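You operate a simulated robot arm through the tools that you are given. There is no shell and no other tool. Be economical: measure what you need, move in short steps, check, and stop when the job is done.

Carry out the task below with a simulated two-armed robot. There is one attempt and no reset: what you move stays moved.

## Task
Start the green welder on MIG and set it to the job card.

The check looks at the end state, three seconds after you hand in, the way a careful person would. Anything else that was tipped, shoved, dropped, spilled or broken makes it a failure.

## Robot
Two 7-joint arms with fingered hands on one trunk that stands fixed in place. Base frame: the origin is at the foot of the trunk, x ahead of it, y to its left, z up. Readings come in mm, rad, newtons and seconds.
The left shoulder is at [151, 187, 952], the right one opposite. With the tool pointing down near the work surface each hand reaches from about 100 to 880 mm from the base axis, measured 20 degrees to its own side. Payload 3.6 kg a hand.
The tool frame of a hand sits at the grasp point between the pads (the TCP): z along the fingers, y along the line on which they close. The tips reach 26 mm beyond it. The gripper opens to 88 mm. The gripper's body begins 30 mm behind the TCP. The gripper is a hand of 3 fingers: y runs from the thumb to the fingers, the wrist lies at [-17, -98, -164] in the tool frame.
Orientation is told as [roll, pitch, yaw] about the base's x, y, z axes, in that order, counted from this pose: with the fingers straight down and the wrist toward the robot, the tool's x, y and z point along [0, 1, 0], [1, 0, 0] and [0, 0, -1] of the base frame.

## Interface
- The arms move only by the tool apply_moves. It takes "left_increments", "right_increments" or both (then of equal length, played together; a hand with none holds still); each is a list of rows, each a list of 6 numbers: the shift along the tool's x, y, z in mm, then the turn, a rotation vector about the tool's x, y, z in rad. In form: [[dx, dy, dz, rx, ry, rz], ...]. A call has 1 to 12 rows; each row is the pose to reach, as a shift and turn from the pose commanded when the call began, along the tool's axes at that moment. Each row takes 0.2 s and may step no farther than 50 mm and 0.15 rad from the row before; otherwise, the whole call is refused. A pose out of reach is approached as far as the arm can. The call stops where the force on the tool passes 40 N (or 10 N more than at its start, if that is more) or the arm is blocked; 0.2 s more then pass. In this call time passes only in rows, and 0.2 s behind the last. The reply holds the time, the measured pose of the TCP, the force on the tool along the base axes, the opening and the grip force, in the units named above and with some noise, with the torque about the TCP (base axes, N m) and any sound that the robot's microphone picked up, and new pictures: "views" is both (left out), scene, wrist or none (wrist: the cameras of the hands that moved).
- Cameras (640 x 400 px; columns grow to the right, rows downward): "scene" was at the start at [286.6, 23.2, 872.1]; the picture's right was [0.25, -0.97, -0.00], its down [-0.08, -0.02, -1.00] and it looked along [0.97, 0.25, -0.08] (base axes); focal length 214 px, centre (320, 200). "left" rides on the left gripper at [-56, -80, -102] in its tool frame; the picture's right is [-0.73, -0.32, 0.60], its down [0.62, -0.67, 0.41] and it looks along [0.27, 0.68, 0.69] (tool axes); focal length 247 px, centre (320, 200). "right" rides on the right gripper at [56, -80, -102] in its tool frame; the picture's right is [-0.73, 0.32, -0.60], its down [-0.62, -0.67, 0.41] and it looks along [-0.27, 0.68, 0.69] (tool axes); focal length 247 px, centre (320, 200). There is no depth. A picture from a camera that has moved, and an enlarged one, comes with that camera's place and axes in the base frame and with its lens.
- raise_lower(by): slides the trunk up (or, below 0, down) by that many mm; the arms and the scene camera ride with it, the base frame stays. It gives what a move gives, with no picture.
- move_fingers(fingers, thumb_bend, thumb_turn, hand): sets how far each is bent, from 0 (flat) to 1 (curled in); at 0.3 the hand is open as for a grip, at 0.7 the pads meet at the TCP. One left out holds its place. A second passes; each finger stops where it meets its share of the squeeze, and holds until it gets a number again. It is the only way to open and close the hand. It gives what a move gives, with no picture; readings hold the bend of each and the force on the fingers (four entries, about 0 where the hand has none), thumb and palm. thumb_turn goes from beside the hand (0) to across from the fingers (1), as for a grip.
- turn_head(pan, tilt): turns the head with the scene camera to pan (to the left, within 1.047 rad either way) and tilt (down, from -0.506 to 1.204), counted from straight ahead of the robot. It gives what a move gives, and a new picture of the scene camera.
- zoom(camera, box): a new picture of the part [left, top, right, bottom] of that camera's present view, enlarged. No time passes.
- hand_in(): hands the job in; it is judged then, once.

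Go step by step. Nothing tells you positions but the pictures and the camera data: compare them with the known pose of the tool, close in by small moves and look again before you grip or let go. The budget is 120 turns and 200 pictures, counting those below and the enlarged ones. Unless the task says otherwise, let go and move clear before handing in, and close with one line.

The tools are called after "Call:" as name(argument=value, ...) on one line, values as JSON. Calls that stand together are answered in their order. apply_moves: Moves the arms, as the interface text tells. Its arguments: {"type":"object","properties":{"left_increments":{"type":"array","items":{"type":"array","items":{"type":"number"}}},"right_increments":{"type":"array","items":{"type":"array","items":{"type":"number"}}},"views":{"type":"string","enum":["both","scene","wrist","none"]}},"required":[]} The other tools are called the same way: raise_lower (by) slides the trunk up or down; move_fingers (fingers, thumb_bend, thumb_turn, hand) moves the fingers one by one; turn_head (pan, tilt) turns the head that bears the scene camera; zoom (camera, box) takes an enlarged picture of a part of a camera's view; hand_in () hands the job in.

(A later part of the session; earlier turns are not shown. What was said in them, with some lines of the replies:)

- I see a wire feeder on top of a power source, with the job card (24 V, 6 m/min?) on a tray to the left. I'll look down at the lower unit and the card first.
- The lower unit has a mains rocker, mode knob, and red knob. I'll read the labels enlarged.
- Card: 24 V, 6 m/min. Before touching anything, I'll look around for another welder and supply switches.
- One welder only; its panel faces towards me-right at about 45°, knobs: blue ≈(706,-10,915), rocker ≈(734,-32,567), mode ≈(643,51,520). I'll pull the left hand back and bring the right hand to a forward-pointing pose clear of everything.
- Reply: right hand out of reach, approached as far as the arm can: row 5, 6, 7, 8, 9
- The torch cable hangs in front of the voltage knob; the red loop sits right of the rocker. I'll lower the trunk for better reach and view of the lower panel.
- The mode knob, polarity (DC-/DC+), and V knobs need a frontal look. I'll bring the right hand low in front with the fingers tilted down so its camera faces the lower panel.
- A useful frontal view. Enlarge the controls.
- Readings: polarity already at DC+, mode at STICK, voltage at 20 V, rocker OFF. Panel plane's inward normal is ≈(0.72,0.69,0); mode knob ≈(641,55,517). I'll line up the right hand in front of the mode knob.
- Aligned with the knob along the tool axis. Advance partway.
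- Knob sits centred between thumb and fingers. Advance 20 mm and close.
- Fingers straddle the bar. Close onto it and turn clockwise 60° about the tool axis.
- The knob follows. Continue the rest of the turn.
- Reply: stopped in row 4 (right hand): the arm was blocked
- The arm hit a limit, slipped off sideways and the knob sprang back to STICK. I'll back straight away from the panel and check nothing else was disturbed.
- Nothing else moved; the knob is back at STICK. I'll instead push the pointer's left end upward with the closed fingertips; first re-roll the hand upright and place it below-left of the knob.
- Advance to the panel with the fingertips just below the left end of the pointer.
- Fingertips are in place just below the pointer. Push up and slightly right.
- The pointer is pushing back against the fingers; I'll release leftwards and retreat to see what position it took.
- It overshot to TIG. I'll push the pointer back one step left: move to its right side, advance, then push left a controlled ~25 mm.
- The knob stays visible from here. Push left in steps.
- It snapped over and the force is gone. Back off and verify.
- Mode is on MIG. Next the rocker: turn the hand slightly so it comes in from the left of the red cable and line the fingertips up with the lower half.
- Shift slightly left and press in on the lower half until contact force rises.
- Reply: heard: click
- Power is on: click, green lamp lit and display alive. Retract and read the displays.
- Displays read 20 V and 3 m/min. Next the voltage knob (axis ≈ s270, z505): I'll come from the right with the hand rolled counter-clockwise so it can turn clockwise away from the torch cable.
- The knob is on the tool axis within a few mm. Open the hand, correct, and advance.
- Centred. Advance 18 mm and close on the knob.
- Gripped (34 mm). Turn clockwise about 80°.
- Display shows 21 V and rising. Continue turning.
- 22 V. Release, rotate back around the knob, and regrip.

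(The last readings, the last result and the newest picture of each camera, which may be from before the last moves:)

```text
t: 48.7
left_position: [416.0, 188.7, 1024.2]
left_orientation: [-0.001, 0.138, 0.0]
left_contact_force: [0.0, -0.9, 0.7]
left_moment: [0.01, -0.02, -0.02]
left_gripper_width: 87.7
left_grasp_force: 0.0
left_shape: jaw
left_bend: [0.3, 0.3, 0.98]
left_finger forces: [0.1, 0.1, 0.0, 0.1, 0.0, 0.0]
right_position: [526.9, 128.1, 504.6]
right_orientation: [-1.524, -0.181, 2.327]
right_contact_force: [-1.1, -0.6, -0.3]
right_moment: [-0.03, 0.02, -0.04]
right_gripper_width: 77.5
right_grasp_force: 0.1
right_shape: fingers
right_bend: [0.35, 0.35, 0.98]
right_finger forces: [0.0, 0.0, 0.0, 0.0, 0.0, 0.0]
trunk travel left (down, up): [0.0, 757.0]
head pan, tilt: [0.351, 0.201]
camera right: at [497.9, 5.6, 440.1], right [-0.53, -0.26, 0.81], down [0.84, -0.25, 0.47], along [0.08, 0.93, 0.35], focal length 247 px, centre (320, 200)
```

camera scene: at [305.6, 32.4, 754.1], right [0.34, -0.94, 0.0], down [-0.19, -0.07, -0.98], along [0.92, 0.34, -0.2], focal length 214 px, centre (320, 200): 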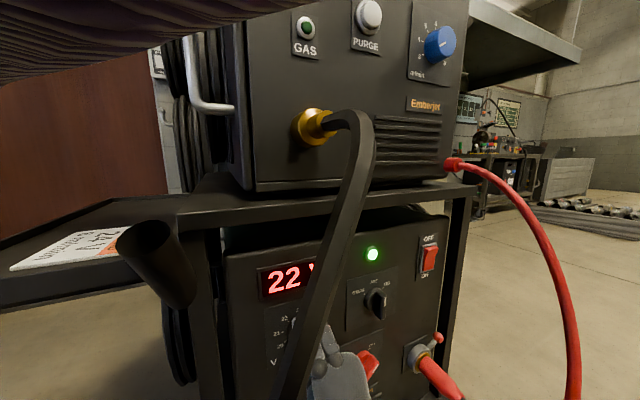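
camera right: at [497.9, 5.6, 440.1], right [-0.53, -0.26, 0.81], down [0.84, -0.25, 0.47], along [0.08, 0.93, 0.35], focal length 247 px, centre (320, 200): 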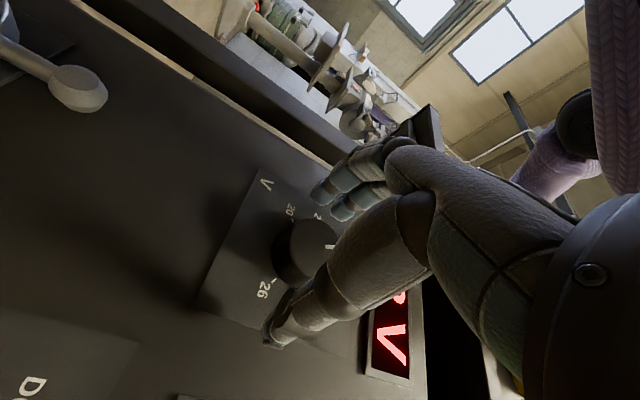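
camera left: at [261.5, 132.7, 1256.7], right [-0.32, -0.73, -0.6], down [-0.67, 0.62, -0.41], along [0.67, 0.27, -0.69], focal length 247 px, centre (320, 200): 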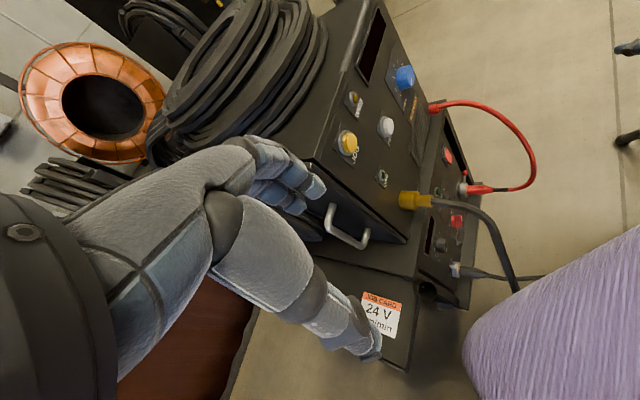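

Call:
move_fingers(hand="right", fingers=0.65, thumb_bend=0.65)

Call:
apply_moves(right_increments=[[0, 0, 0, 0, 0, 0.14], [0, 0, 0, 0, 0, 0.28], [0, 0, 0, 0, 0, 0.42], [0, 0, 0, 0, 0, 0.56], [0, 0, 0, 0, 0, 0.7], [0, 0, 0, 0, 0, 0.84], [0, 0, 0, 0, 0, 0.98], [0, 0, 0, 0, 0, 1.12], [0, 0, 0, 0, 0, 1.26], [0, 0, 0, 0, 0, 1.4]], views="both")

```text
t: 49.7
left_position: [415.2, 188.1, 1025.1]
left_orientation: [-0.001, 0.136, -0.001]
left_contact_force: [-0.7, -0.5, -0.4]
left_moment: [0.04, -0.02, -0.01]
left_gripper_width: 87.8
left_grasp_force: 0.0
left_shape: jaw
left_bend: [0.3, 0.3, 0.98]
left_finger forces: [0.1, 0.0, 0.0, 0.0, 0.0, 0.0]
right_position: [524.9, 128.2, 504.3]
right_orientation: [-1.522, -0.184, 2.329]
right_contact_force: [-7.7, 5.4, 3.4]
right_moment: [0.05, -0.05, 0.27]
right_gripper_width: 34.5
right_grasp_force: 11.3
right_shape: fingers
right_bend: [0.56, 0.57, 1.0]
right_finger forces: [4.5, 12.2, 0.0, 0.0, 7.0, 0.0]
trunk travel left (down, up): [0.0, 757.0]
head pan, tilt: [0.351, 0.201]
```

```text
t: 51.9
left_position: [414.4, 189.0, 1025.6]
left_orientation: [-0.001, 0.138, -0.002]
left_contact_force: [0.2, 0.0, 0.4]
left_moment: [-0.01, 0.02, -0.03]
left_gripper_width: 87.8
left_grasp_force: 0.0
left_shape: jaw
left_bend: [0.3, 0.3, 0.98]
left_finger forces: [0.1, 0.0, 0.1, 0.1, 0.0, 0.0]
right_position: [526.8, 127.8, 504.8]
right_orientation: [0.247, -1.522, 0.519]
right_contact_force: [-10.9, 6.1, 5.6]
right_moment: [0.15, -0.17, 0.33]
right_gripper_width: 33.8
right_grasp_force: 12.3
right_shape: fingers
right_bend: [0.56, 0.58, 0.99]
right_finger forces: [13.5, 2.1, 0.0, 0.1, 8.7, 0.0]
trunk travel left (down, up): [0.0, 757.0]
head pan, tilt: [0.351, 0.201]
camera scene: at [305.6, 32.4, 754.1], right [0.34, -0.94, 0.0], down [-0.19, -0.07, -0.98], along [0.92, 0.34, -0.2], focal length 214 px, centre (320, 200)
camera right: at [409.8, 96.4, 431.3], right [0.09, -0.94, 0.34], down [0.7, -0.18, -0.69], along [0.71, 0.3, 0.64], focal length 247 px, centre (320, 200)
```

scene: 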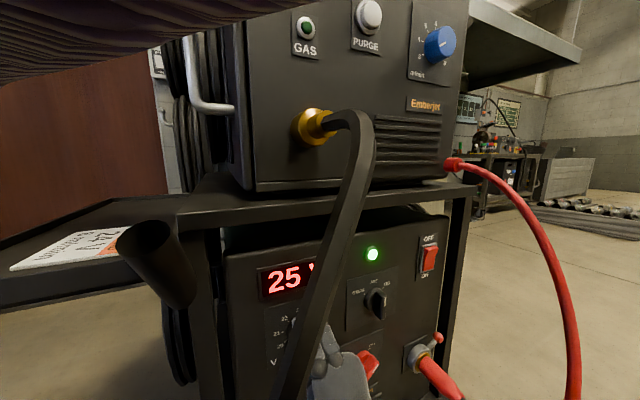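
right: 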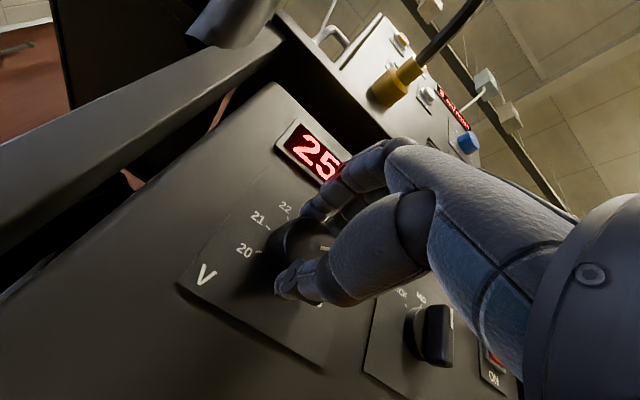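

25 V — one step too far. Turn back gently.

Call:
apply_moves(right_increments=[[0, 0, 0, 0, 0, -0.13], [0, 0, 0, 0, 0, -0.26], [0, 0, 0, 0, 0, -0.4]], views="wrist")

```text
t: 52.7
left_position: [416.0, 189.1, 1024.0]
left_orientation: [-0.001, 0.135, -0.003]
left_contact_force: [0.0, -0.2, 0.0]
left_moment: [0.0, 0.01, -0.01]
left_gripper_width: 87.6
left_grasp_force: 0.0
left_shape: jaw
left_bend: [0.3, 0.3, 0.98]
left_finger forces: [0.1, 0.0, 0.0, 0.0, 0.0, 0.0]
right_position: [524.4, 126.8, 506.3]
right_orientation: [-1.451, -1.179, 2.225]
right_contact_force: [-10.1, 6.1, 4.9]
right_moment: [0.19, -0.13, 0.29]
right_gripper_width: 33.7
right_grasp_force: 12.7
right_shape: fingers
right_bend: [0.56, 0.58, 0.99]
right_finger forces: [14.0, 4.0, 0.1, 0.1, 7.2, 0.0]
trunk travel left (down, up): [0.0, 757.0]
head pan, tilt: [0.351, 0.201]
camera right: at [434.0, 70.5, 415.3], right [-0.03, -0.8, 0.6], down [0.86, -0.33, -0.4], along [0.51, 0.51, 0.69], focal length 247 px, centre (320, 200)
```

right: 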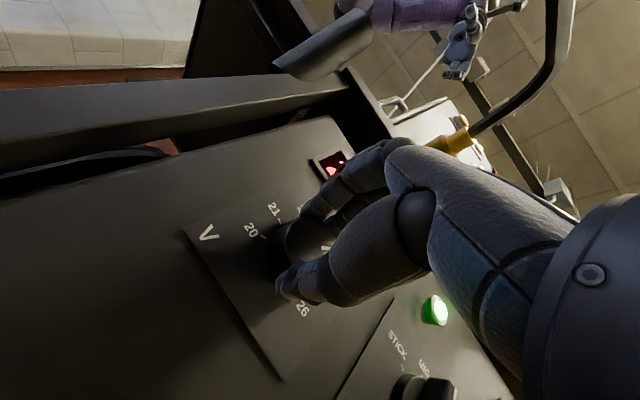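

Call:
zoom(camera="scene", box=[240, 220, 420, 400])

```text
2.22 times, centred on (330, 310) of scene
camera zoom: at [305.6, 32.4, 754.0], right [0.34, -0.94, 0.0], down [-0.19, -0.07, -0.98], along [0.92, 0.34, -0.2], focal length 477 px, centre (298, -44)
```

zoom: 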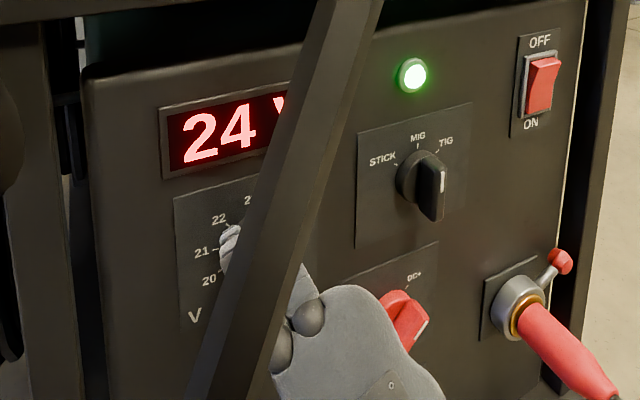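

24 V. Release, back straight out and verify it holds.

Call:
move_fingers(hand="right", fingers=0.33, thumb_bend=0.33)

Call:
apply_moves(right_increments=[[0, 0, -25, 0, 0, 0], [0, 0, -50, 0, 0, 0], [0, 0, -75, 0, 0, 0], [0, 0, -100, 0, 0, 0]], views="wrist")

Call:
zoom(camera="scene", box=[240, 220, 420, 400])

```text
t: 53.7
left_position: [415.7, 187.9, 1024.8]
left_orientation: [-0.002, 0.137, -0.001]
left_contact_force: [0.7, -0.3, -0.9]
left_moment: [0.01, -0.01, -0.02]
left_gripper_width: 87.5
left_grasp_force: 0.0
left_shape: jaw
left_bend: [0.3, 0.3, 0.98]
left_finger forces: [0.1, 0.0, 0.1, 0.1, 0.0, 0.1]
right_position: [526.6, 128.0, 504.5]
right_orientation: [-1.441, -1.178, 2.216]
right_contact_force: [-0.1, 0.8, 0.2]
right_moment: [0.0, -0.01, -0.01]
right_gripper_width: 81.7
right_grasp_force: 0.1
right_shape: fingers
right_bend: [0.33, 0.33, 0.98]
right_finger forces: [0.0, 0.1, 0.0, 0.0, 0.1, 0.0]
trunk travel left (down, up): [0.0, 757.0]
head pan, tilt: [0.351, 0.201]
```

```text
t: 54.7
left_position: [416.4, 188.5, 1025.1]
left_orientation: [-0.002, 0.137, -0.003]
left_contact_force: [-0.1, 0.3, 0.0]
left_moment: [-0.02, -0.01, 0.03]
left_gripper_width: 87.7
left_grasp_force: 0.0
left_shape: jaw
left_bend: [0.3, 0.3, 0.98]
left_finger forces: [0.0, 0.0, 0.1, 0.0, 0.0, 0.0]
right_position: [454.5, 57.9, 508.3]
right_orientation: [-1.443, -1.18, 2.216]
right_contact_force: [0.2, -0.1, 0.3]
right_moment: [0.0, -0.01, -0.02]
right_gripper_width: 81.5
right_grasp_force: 0.1
right_shape: fingers
right_bend: [0.33, 0.33, 0.98]
right_finger forces: [0.0, 0.1, 0.1, 0.0, 0.0, 0.0]
trunk travel left (down, up): [0.0, 757.0]
head pan, tilt: [0.351, 0.201]
camera right: at [362.5, 0.7, 419.5], right [-0.02, -0.8, 0.6], down [0.86, -0.33, -0.4], along [0.51, 0.51, 0.69], focal length 247 px, centre (320, 200)
```

right: 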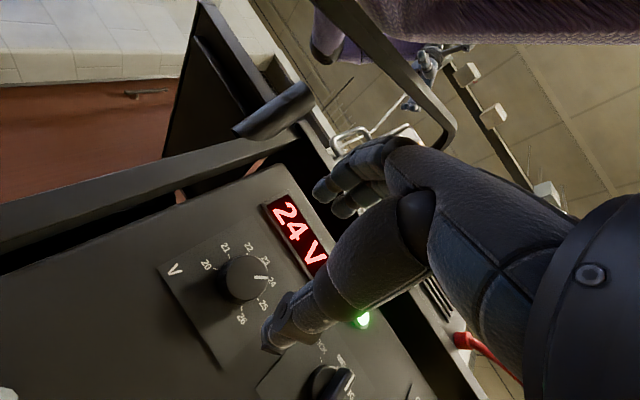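

```text
2.22 times, centred on (330, 310) of scene
camera zoom: at [306.2, 32.4, 753.8], right [0.34, -0.94, 0.0], down [-0.19, -0.07, -0.98], along [0.92, 0.34, -0.2], focal length 477 px, centre (298, -44)
```

zoom: 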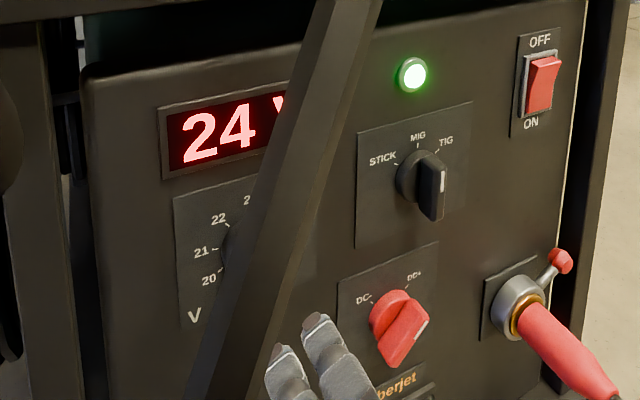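

24 V holds, MIG and power on. Next the blue wire-speed knob on the feeder (≈706,-10,915): move right, then up, rolling the hand counter-clockwise again.

Call:
apply_moves(right_increments=[[-31, -1, -8, 0, 0, 0], [-62, -3, -16, 0, 0, 0], [-94, -4, -24, 0, 0, 0], [-125, -6, -31, 0, 0, 0], [-157, -7, -37, 0, 0, 0]], views="none")

Call:
apply_moves(right_increments=[[-20, 30, 0, 0, 0, -0.105], [-40, 60, 0, 0, 0, -0.21], [-60, 90, 0, 0, 0, -0.315], [-80, 120, 0, 0, 0, -0.42], [-100, 150, 0, 0, 0, -0.525], [-120, 180, 0, 0, 0, -0.63], [-140, 210, 0, 0, 0, -0.735], [-160, 240, 0, 0, 0, -0.84], [-181, 270, 0, 0, 0, -0.945], [-202, 301, 0, 0, 0, -1.05]], views="wrist")

Call:
turn_head(pan=0.2, tilt=-0.15)

```text
t: 55.9
left_position: [416.0, 186.6, 1024.8]
left_orientation: [-0.002, 0.139, -0.002]
left_contact_force: [-0.1, 0.5, -0.3]
left_moment: [-0.02, -0.01, 0.01]
left_gripper_width: 87.7
left_grasp_force: 0.1
left_shape: jaw
left_bend: [0.3, 0.3, 0.98]
left_finger forces: [0.0, 0.0, 0.0, 0.0, 0.1, 0.0]
right_position: [531.8, -72.7, 563.5]
right_orientation: [-1.444, -1.18, 2.219]
right_contact_force: [0.3, -0.8, 1.0]
right_moment: [0.02, 0.01, 0.01]
right_gripper_width: 81.6
right_grasp_force: 0.0
right_shape: fingers
right_bend: [0.33, 0.33, 0.98]
right_finger forces: [0.0, 0.0, 0.1, 0.0, 0.0, 0.0]
trunk travel left (down, up): [0.0, 757.0]
head pan, tilt: [0.351, 0.201]
```

```text
t: 58.1
left_position: [415.2, 188.6, 1024.4]
left_orientation: [-0.001, 0.137, -0.001]
left_contact_force: [0.0, -0.4, -0.2]
left_moment: [0.02, 0.02, -0.03]
left_gripper_width: 87.6
left_grasp_force: 0.1
left_shape: jaw
left_bend: [0.3, 0.3, 0.98]
left_finger forces: [0.0, 0.1, 0.0, 0.0, 0.1, 0.0]
right_position: [594.5, -112.3, 918.7]
right_orientation: [-1.519, -0.13, 2.329]
right_contact_force: [0.1, -0.2, 0.7]
right_moment: [-0.01, 0.02, -0.01]
right_gripper_width: 81.5
right_grasp_force: 0.0
right_shape: fingers
right_bend: [0.33, 0.33, 0.98]
right_finger forces: [0.0, 0.0, 0.0, 0.0, 0.0, 0.0]
trunk travel left (down, up): [0.0, 757.0]
head pan, tilt: [0.351, 0.201]
camera right: at [568.5, -236.9, 858.2], right [-0.56, -0.23, 0.8], down [0.83, -0.23, 0.51], along [0.07, 0.95, 0.32], focal length 247 px, centre (320, 200)
```

right: 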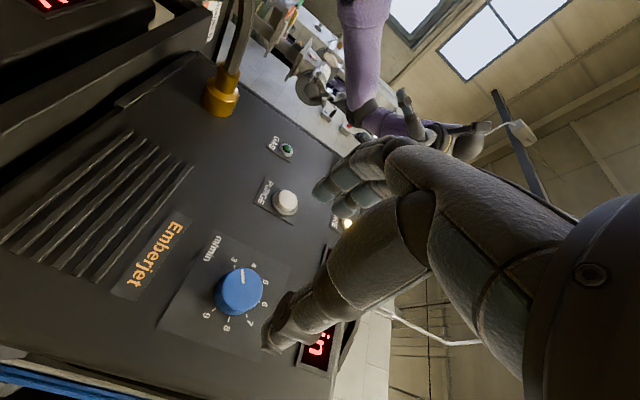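

```text
t: 58.9
left_position: [414.5, 187.6, 1024.6]
left_orientation: [-0.002, 0.139, 0.0]
left_contact_force: [0.0, 0.1, -0.2]
left_moment: [0.02, 0.02, 0.01]
left_gripper_width: 87.7
left_grasp_force: 0.0
left_shape: jaw
left_bend: [0.3, 0.3, 0.98]
left_finger forces: [0.1, 0.0, 0.0, 0.1, 0.0, 0.1]
right_position: [594.7, -112.4, 917.7]
right_orientation: [-1.522, -0.135, 2.329]
right_contact_force: [0.8, -0.2, 0.0]
right_moment: [0.0, -0.01, -0.01]
right_gripper_width: 81.8
right_grasp_force: 0.0
right_shape: fingers
right_bend: [0.33, 0.33, 0.98]
right_finger forces: [0.0, 0.0, 0.0, 0.0, 0.0, 0.0]
trunk travel left (down, up): [0.0, 757.0]
head pan, tilt: [0.201, -0.15]
camera scene: at [302.4, 17.2, 785.3], right [0.2, -0.98, 0.0], down [0.15, 0.03, -0.99], along [0.97, 0.2, 0.15], focal length 214 px, centre (320, 200)
```

scene: 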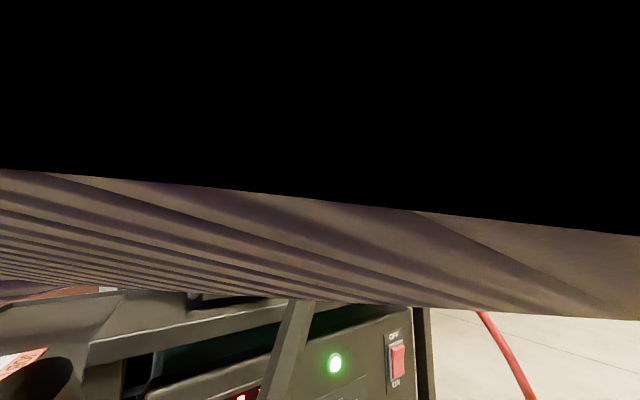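

Knob is on axis. Advance 95 mm with a small correction.

Call:
apply_moves(right_increments=[[-3, 1, 25, 0, 0, 0], [-3, 1, 50, 0, 0, 0], [-3, 1, 75, 0, 0, 0], [-3, 1, 95, 0, 0, 0]], views="wrist")

```text
t: 59.9
left_position: [413.9, 187.9, 1024.7]
left_orientation: [-0.001, 0.138, -0.002]
left_contact_force: [-1.1, -0.5, -0.2]
left_moment: [0.0, -0.01, 0.0]
left_gripper_width: 87.5
left_grasp_force: 0.1
left_shape: jaw
left_bend: [0.3, 0.3, 0.98]
left_finger forces: [0.1, 0.0, 0.1, 0.1, 0.1, 0.0]
right_position: [661.9, -47.6, 916.9]
right_orientation: [-1.521, -0.131, 2.328]
right_contact_force: [-0.3, -0.3, -0.2]
right_moment: [0.03, 0.02, -0.01]
right_gripper_width: 81.5
right_grasp_force: 0.0
right_shape: fingers
right_bend: [0.33, 0.33, 0.98]
right_finger forces: [0.0, 0.1, 0.1, 0.0, 0.0, 0.1]
trunk travel left (down, up): [0.0, 757.0]
head pan, tilt: [0.201, -0.15]
camera right: at [637.0, -170.5, 856.5], right [-0.56, -0.23, 0.8], down [0.83, -0.23, 0.51], along [0.07, 0.94, 0.32], focal length 247 px, centre (320, 200)
```

right: 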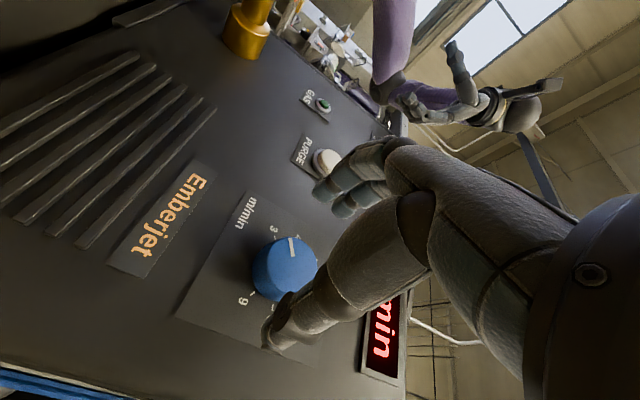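

Call:
apply_moves(right_increments=[[-1, -2, 14, 0, 0, 0], [-1, -2, 28, 0, 0, 0]], views="none")

Call:
move_fingers(hand="right", fingers=0.65, thumb_bend=0.65)

Call:
apply_moves(right_increments=[[0, 0, 0, 0, 0, 0.14], [0, 0, 0, 0, 0, 0.28], [0, 0, 0, 0, 0, 0.42], [0, 0, 0, 0, 0, 0.56], [0, 0, 0, 0, 0, 0.7], [0, 0, 0, 0, 0, 0.84]], views="wrist")

```text
t: 60.5
left_position: [414.9, 189.1, 1024.1]
left_orientation: [-0.001, 0.139, 0.0]
left_contact_force: [-0.2, -0.3, -0.1]
left_moment: [0.02, 0.03, 0.0]
left_gripper_width: 87.8
left_grasp_force: 0.1
left_shape: jaw
left_bend: [0.3, 0.3, 0.98]
left_finger forces: [0.1, 0.0, 0.0, 0.1, 0.0, 0.0]
right_position: [685.8, -28.5, 915.9]
right_orientation: [-1.521, -0.133, 2.331]
right_contact_force: [0.5, 0.0, -0.6]
right_moment: [0.02, -0.03, -0.02]
right_gripper_width: 81.7
right_grasp_force: 0.1
right_shape: fingers
right_bend: [0.33, 0.33, 0.98]
right_finger forces: [0.1, 0.1, 0.0, 0.1, 0.0, 0.0]
trunk travel left (down, up): [0.0, 757.0]
head pan, tilt: [0.201, -0.15]
```

```text
t: 61.5
left_position: [415.6, 188.5, 1024.5]
left_orientation: [-0.001, 0.138, -0.002]
left_contact_force: [-0.6, 0.1, 0.2]
left_moment: [0.01, 0.03, 0.01]
left_gripper_width: 87.9
left_grasp_force: 0.0
left_shape: jaw
left_bend: [0.3, 0.3, 0.98]
left_finger forces: [0.1, 0.0, 0.0, 0.0, 0.0, 0.0]
right_position: [683.6, -28.4, 916.5]
right_orientation: [-1.521, -0.131, 2.329]
right_contact_force: [-3.5, 3.4, 0.4]
right_moment: [0.04, -0.03, 0.15]
right_gripper_width: 34.6
right_grasp_force: 10.2
right_shape: fingers
right_bend: [0.57, 0.56, 1.0]
right_finger forces: [2.4, 10.1, 0.0, 0.1, 8.7, 0.0]
trunk travel left (down, up): [0.0, 757.0]
head pan, tilt: [0.201, -0.15]
```

```text
t: 62.9
left_position: [414.7, 188.3, 1024.4]
left_orientation: [-0.001, 0.135, -0.004]
left_contact_force: [-0.7, 0.4, -0.3]
left_moment: [0.02, 0.01, 0.01]
left_gripper_width: 87.8
left_grasp_force: 0.0
left_shape: jaw
left_bend: [0.3, 0.3, 0.98]
left_finger forces: [0.1, 0.0, 0.1, 0.0, 0.0, 0.0]
right_position: [683.6, -28.7, 916.9]
right_orientation: [-1.486, -0.969, 2.265]
right_contact_force: [-2.3, 4.3, 6.3]
right_moment: [0.16, -0.18, 0.18]
right_gripper_width: 34.5
right_grasp_force: 10.9
right_shape: fingers
right_bend: [0.57, 0.57, 1.0]
right_finger forces: [4.2, 11.2, 0.0, 0.1, 7.1, 0.0]
trunk travel left (down, up): [0.0, 757.0]
head pan, tilt: [0.201, -0.15]
camera right: at [606.0, -100.6, 825.1], right [-0.11, -0.7, 0.7], down [0.91, -0.36, -0.22], along [0.41, 0.61, 0.68], focal length 247 px, centre (320, 200)
```

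right: 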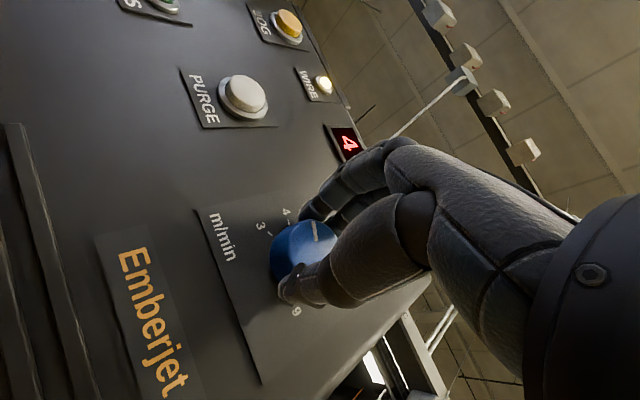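

4 m/min and climbing. Continue turning.

Call:
apply_moves(right_increments=[[0, 0, 0, 0, 0, 0.14], [0, 0, 0, 0, 0, 0.28], [0, 0, 0, 0, 0, 0.42], [0, 0, 0, 0, 0, 0.56], [0, 0, 0, 0, 0, 0.7], [0, 0, 0, 0, 0, 0.84], [0, 0, 0, 0, 0, 0.98]], views="wrist")

```text
t: 64.5
left_position: [413.5, 187.7, 1024.9]
left_orientation: [-0.002, 0.136, -0.002]
left_contact_force: [-1.1, 0.8, 0.1]
left_moment: [0.01, -0.05, 0.01]
left_gripper_width: 87.5
left_grasp_force: 0.0
left_shape: jaw
left_bend: [0.3, 0.3, 0.98]
left_finger forces: [0.0, 0.0, 0.0, 0.0, 0.1, 0.0]
right_position: [683.4, -30.2, 917.4]
right_orientation: [1.443, -1.185, -0.688]
right_contact_force: [0.9, 0.5, 9.3]
right_moment: [0.18, -0.17, 0.03]
right_gripper_width: 34.4
right_grasp_force: 11.4
right_shape: fingers
right_bend: [0.56, 0.57, 1.0]
right_finger forces: [7.4, 8.4, 0.1, 0.0, 6.7, 0.1]
trunk travel left (down, up): [0.0, 757.0]
head pan, tilt: [0.201, -0.15]
camera right: at [551.8, -41.3, 869.6], right [0.12, -0.99, 0.05], down [0.5, 0.02, -0.87], along [0.86, 0.13, 0.49], focal length 247 px, centre (320, 200)
```

right: 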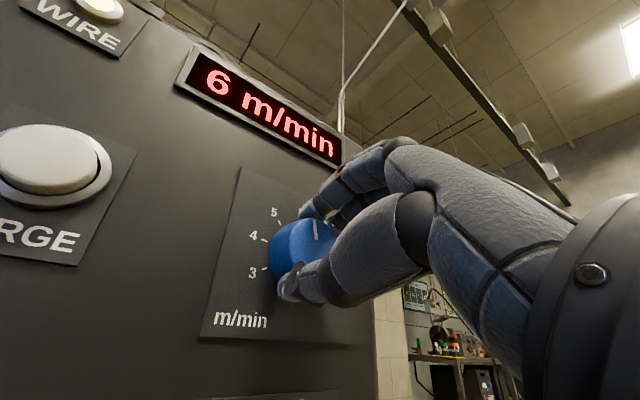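

6 m/min. Release, back out straight, and check that it holds.

Call:
move_fingers(hand="right", fingers=0.33, thumb_bend=0.33)

Call:
apply_moves(right_increments=[[0, 0, -25, 0, 0, 0], [0, 0, -50, 0, 0, 0], [0, 0, -80, 0, 0, 0], [0, 0, -115, 0, 0, 0], [0, 0, -150, 0, 0, 0]], views="wrist")

Call:
turn_head(pan=0.3, tilt=0.25)

```text
t: 65.5
left_position: [415.4, 188.9, 1024.5]
left_orientation: [-0.002, 0.139, 0.0]
left_contact_force: [-1.0, 1.1, -0.1]
left_moment: [-0.04, 0.04, 0.01]
left_gripper_width: 87.8
left_grasp_force: 0.1
left_shape: jaw
left_bend: [0.3, 0.3, 0.98]
left_finger forces: [0.0, 0.1, 0.0, 0.1, 0.1, 0.0]
right_position: [684.9, -28.1, 916.6]
right_orientation: [1.44, -1.187, -0.685]
right_contact_force: [0.5, -0.1, -0.1]
right_moment: [-0.02, 0.03, 0.03]
right_gripper_width: 81.5
right_grasp_force: 0.1
right_shape: fingers
right_bend: [0.33, 0.33, 0.98]
right_finger forces: [0.0, 0.0, 0.0, 0.0, 0.0, 0.0]
trunk travel left (down, up): [0.0, 757.0]
head pan, tilt: [0.201, -0.15]
```

```text
t: 66.7
left_position: [416.0, 189.4, 1023.5]
left_orientation: [-0.001, 0.136, -0.003]
left_contact_force: [-1.3, 0.2, 0.4]
left_moment: [0.04, -0.01, -0.03]
left_gripper_width: 87.9
left_grasp_force: 0.1
left_shape: jaw
left_bend: [0.3, 0.3, 0.98]
left_finger forces: [0.0, 0.0, 0.0, 0.1, 0.0, 0.1]
right_position: [578.2, -132.8, 922.7]
right_orientation: [1.441, -1.187, -0.684]
right_contact_force: [-0.1, 0.3, -0.1]
right_moment: [0.01, 0.01, 0.01]
right_gripper_width: 81.6
right_grasp_force: 0.1
right_shape: fingers
right_bend: [0.33, 0.33, 0.98]
right_finger forces: [0.0, 0.0, 0.1, 0.0, 0.0, 0.0]
trunk travel left (down, up): [0.0, 757.0]
head pan, tilt: [0.201, -0.15]
camera right: at [446.1, -144.5, 875.2], right [0.12, -0.99, 0.05], down [0.5, 0.02, -0.87], along [0.86, 0.13, 0.49], focal length 247 px, centre (320, 200)
```

right: 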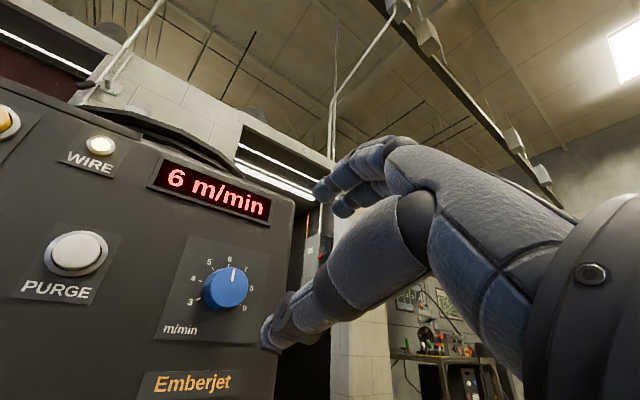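

```text
t: 67.6
left_position: [414.5, 187.4, 1024.2]
left_orientation: [-0.003, 0.138, -0.002]
left_contact_force: [0.3, 0.5, 0.7]
left_moment: [-0.02, -0.01, 0.02]
left_gripper_width: 88.1
left_grasp_force: 0.1
left_shape: jaw
left_bend: [0.3, 0.3, 0.98]
left_finger forces: [0.1, 0.0, 0.0, 0.0, 0.0, 0.1]
right_position: [577.9, -131.5, 922.9]
right_orientation: [1.443, -1.187, -0.686]
right_contact_force: [0.7, 0.6, 0.3]
right_moment: [0.0, 0.05, 0.02]
right_gripper_width: 81.6
right_grasp_force: 0.0
right_shape: fingers
right_bend: [0.33, 0.33, 0.98]
right_finger forces: [0.1, 0.1, 0.1, 0.0, 0.0, 0.0]
trunk travel left (down, up): [0.0, 757.0]
head pan, tilt: [0.3, 0.25]
camera scene: at [308.0, 27.8, 749.3], right [0.3, -0.96, 0.0], down [-0.24, -0.07, -0.97], along [0.93, 0.29, -0.25], focal length 214 px, centre (320, 200)
```

scene: 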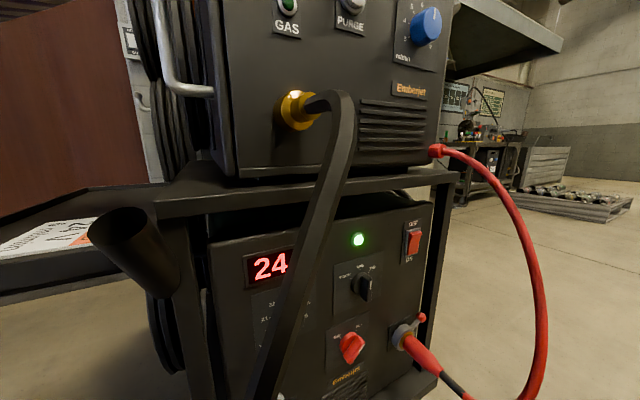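

Check the feeder lamps more closely.

Call:
zoom(camera="scene", box=[250, 0, 450, 100])

Call:
zoom(camera="scene", box=[230, 200, 450, 390])

Call:
zoom(camera="left", box=[320, 0, 560, 200])

```text
3.20 times, centred on (350, 50) of scene
camera zoom: at [308.0, 27.8, 749.3], right [0.3, -0.96, 0.0], down [-0.24, -0.07, -0.97], along [0.93, 0.29, -0.25], focal length 686 px, centre (224, 680)
```

zoom: 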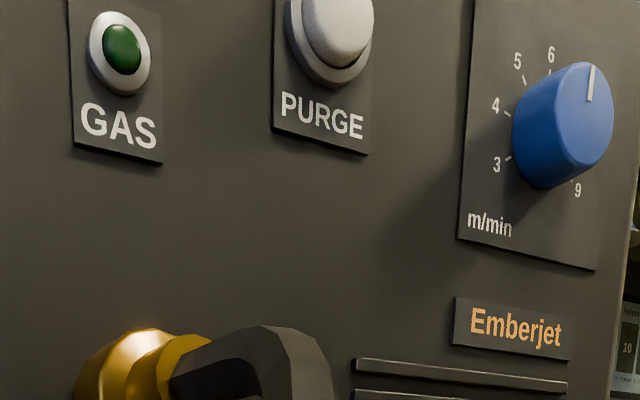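

```text
2.11 times, centred on (340, 295) of scene
camera zoom: at [308.0, 27.8, 749.3], right [0.3, -0.96, 0.0], down [-0.24, -0.07, -0.97], along [0.93, 0.29, -0.25], focal length 452 px, centre (278, 0)
```

zoom: 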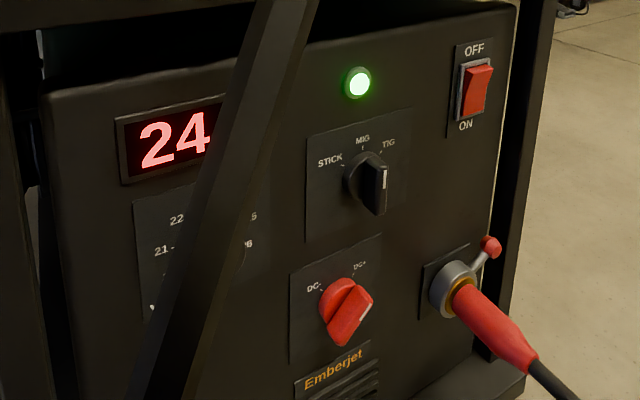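

```text
2.00 times, centred on (440, 100) of left
camera zoom: at [349.9, 131.9, 1136.4], right [-0.4, -0.73, -0.55], down [-0.71, 0.62, -0.32], along [0.58, 0.27, -0.77], focal length 494 px, centre (80, 400)
```

zoom: 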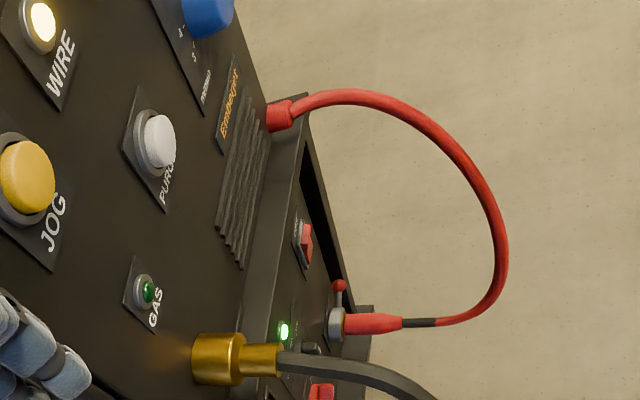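

Everything reads as required: power on, MIG, DC+, 24 V and 6 m/min. Both hands are clear and the cables undisturbed, so I'm handing in.

Call:
hand_in()

```text
The job is handed in.
```

The welder is powered on in MIG at 24 V and 6 m/min, as the job card asks. Polarity was already at DC+ and I left it there. While setting the mode I went past MIG to TIG once, before switching the power on, and moved it back. The GAS lamp is unlit; I didn't press PURGE or JOG, since the task didn't ask for either.
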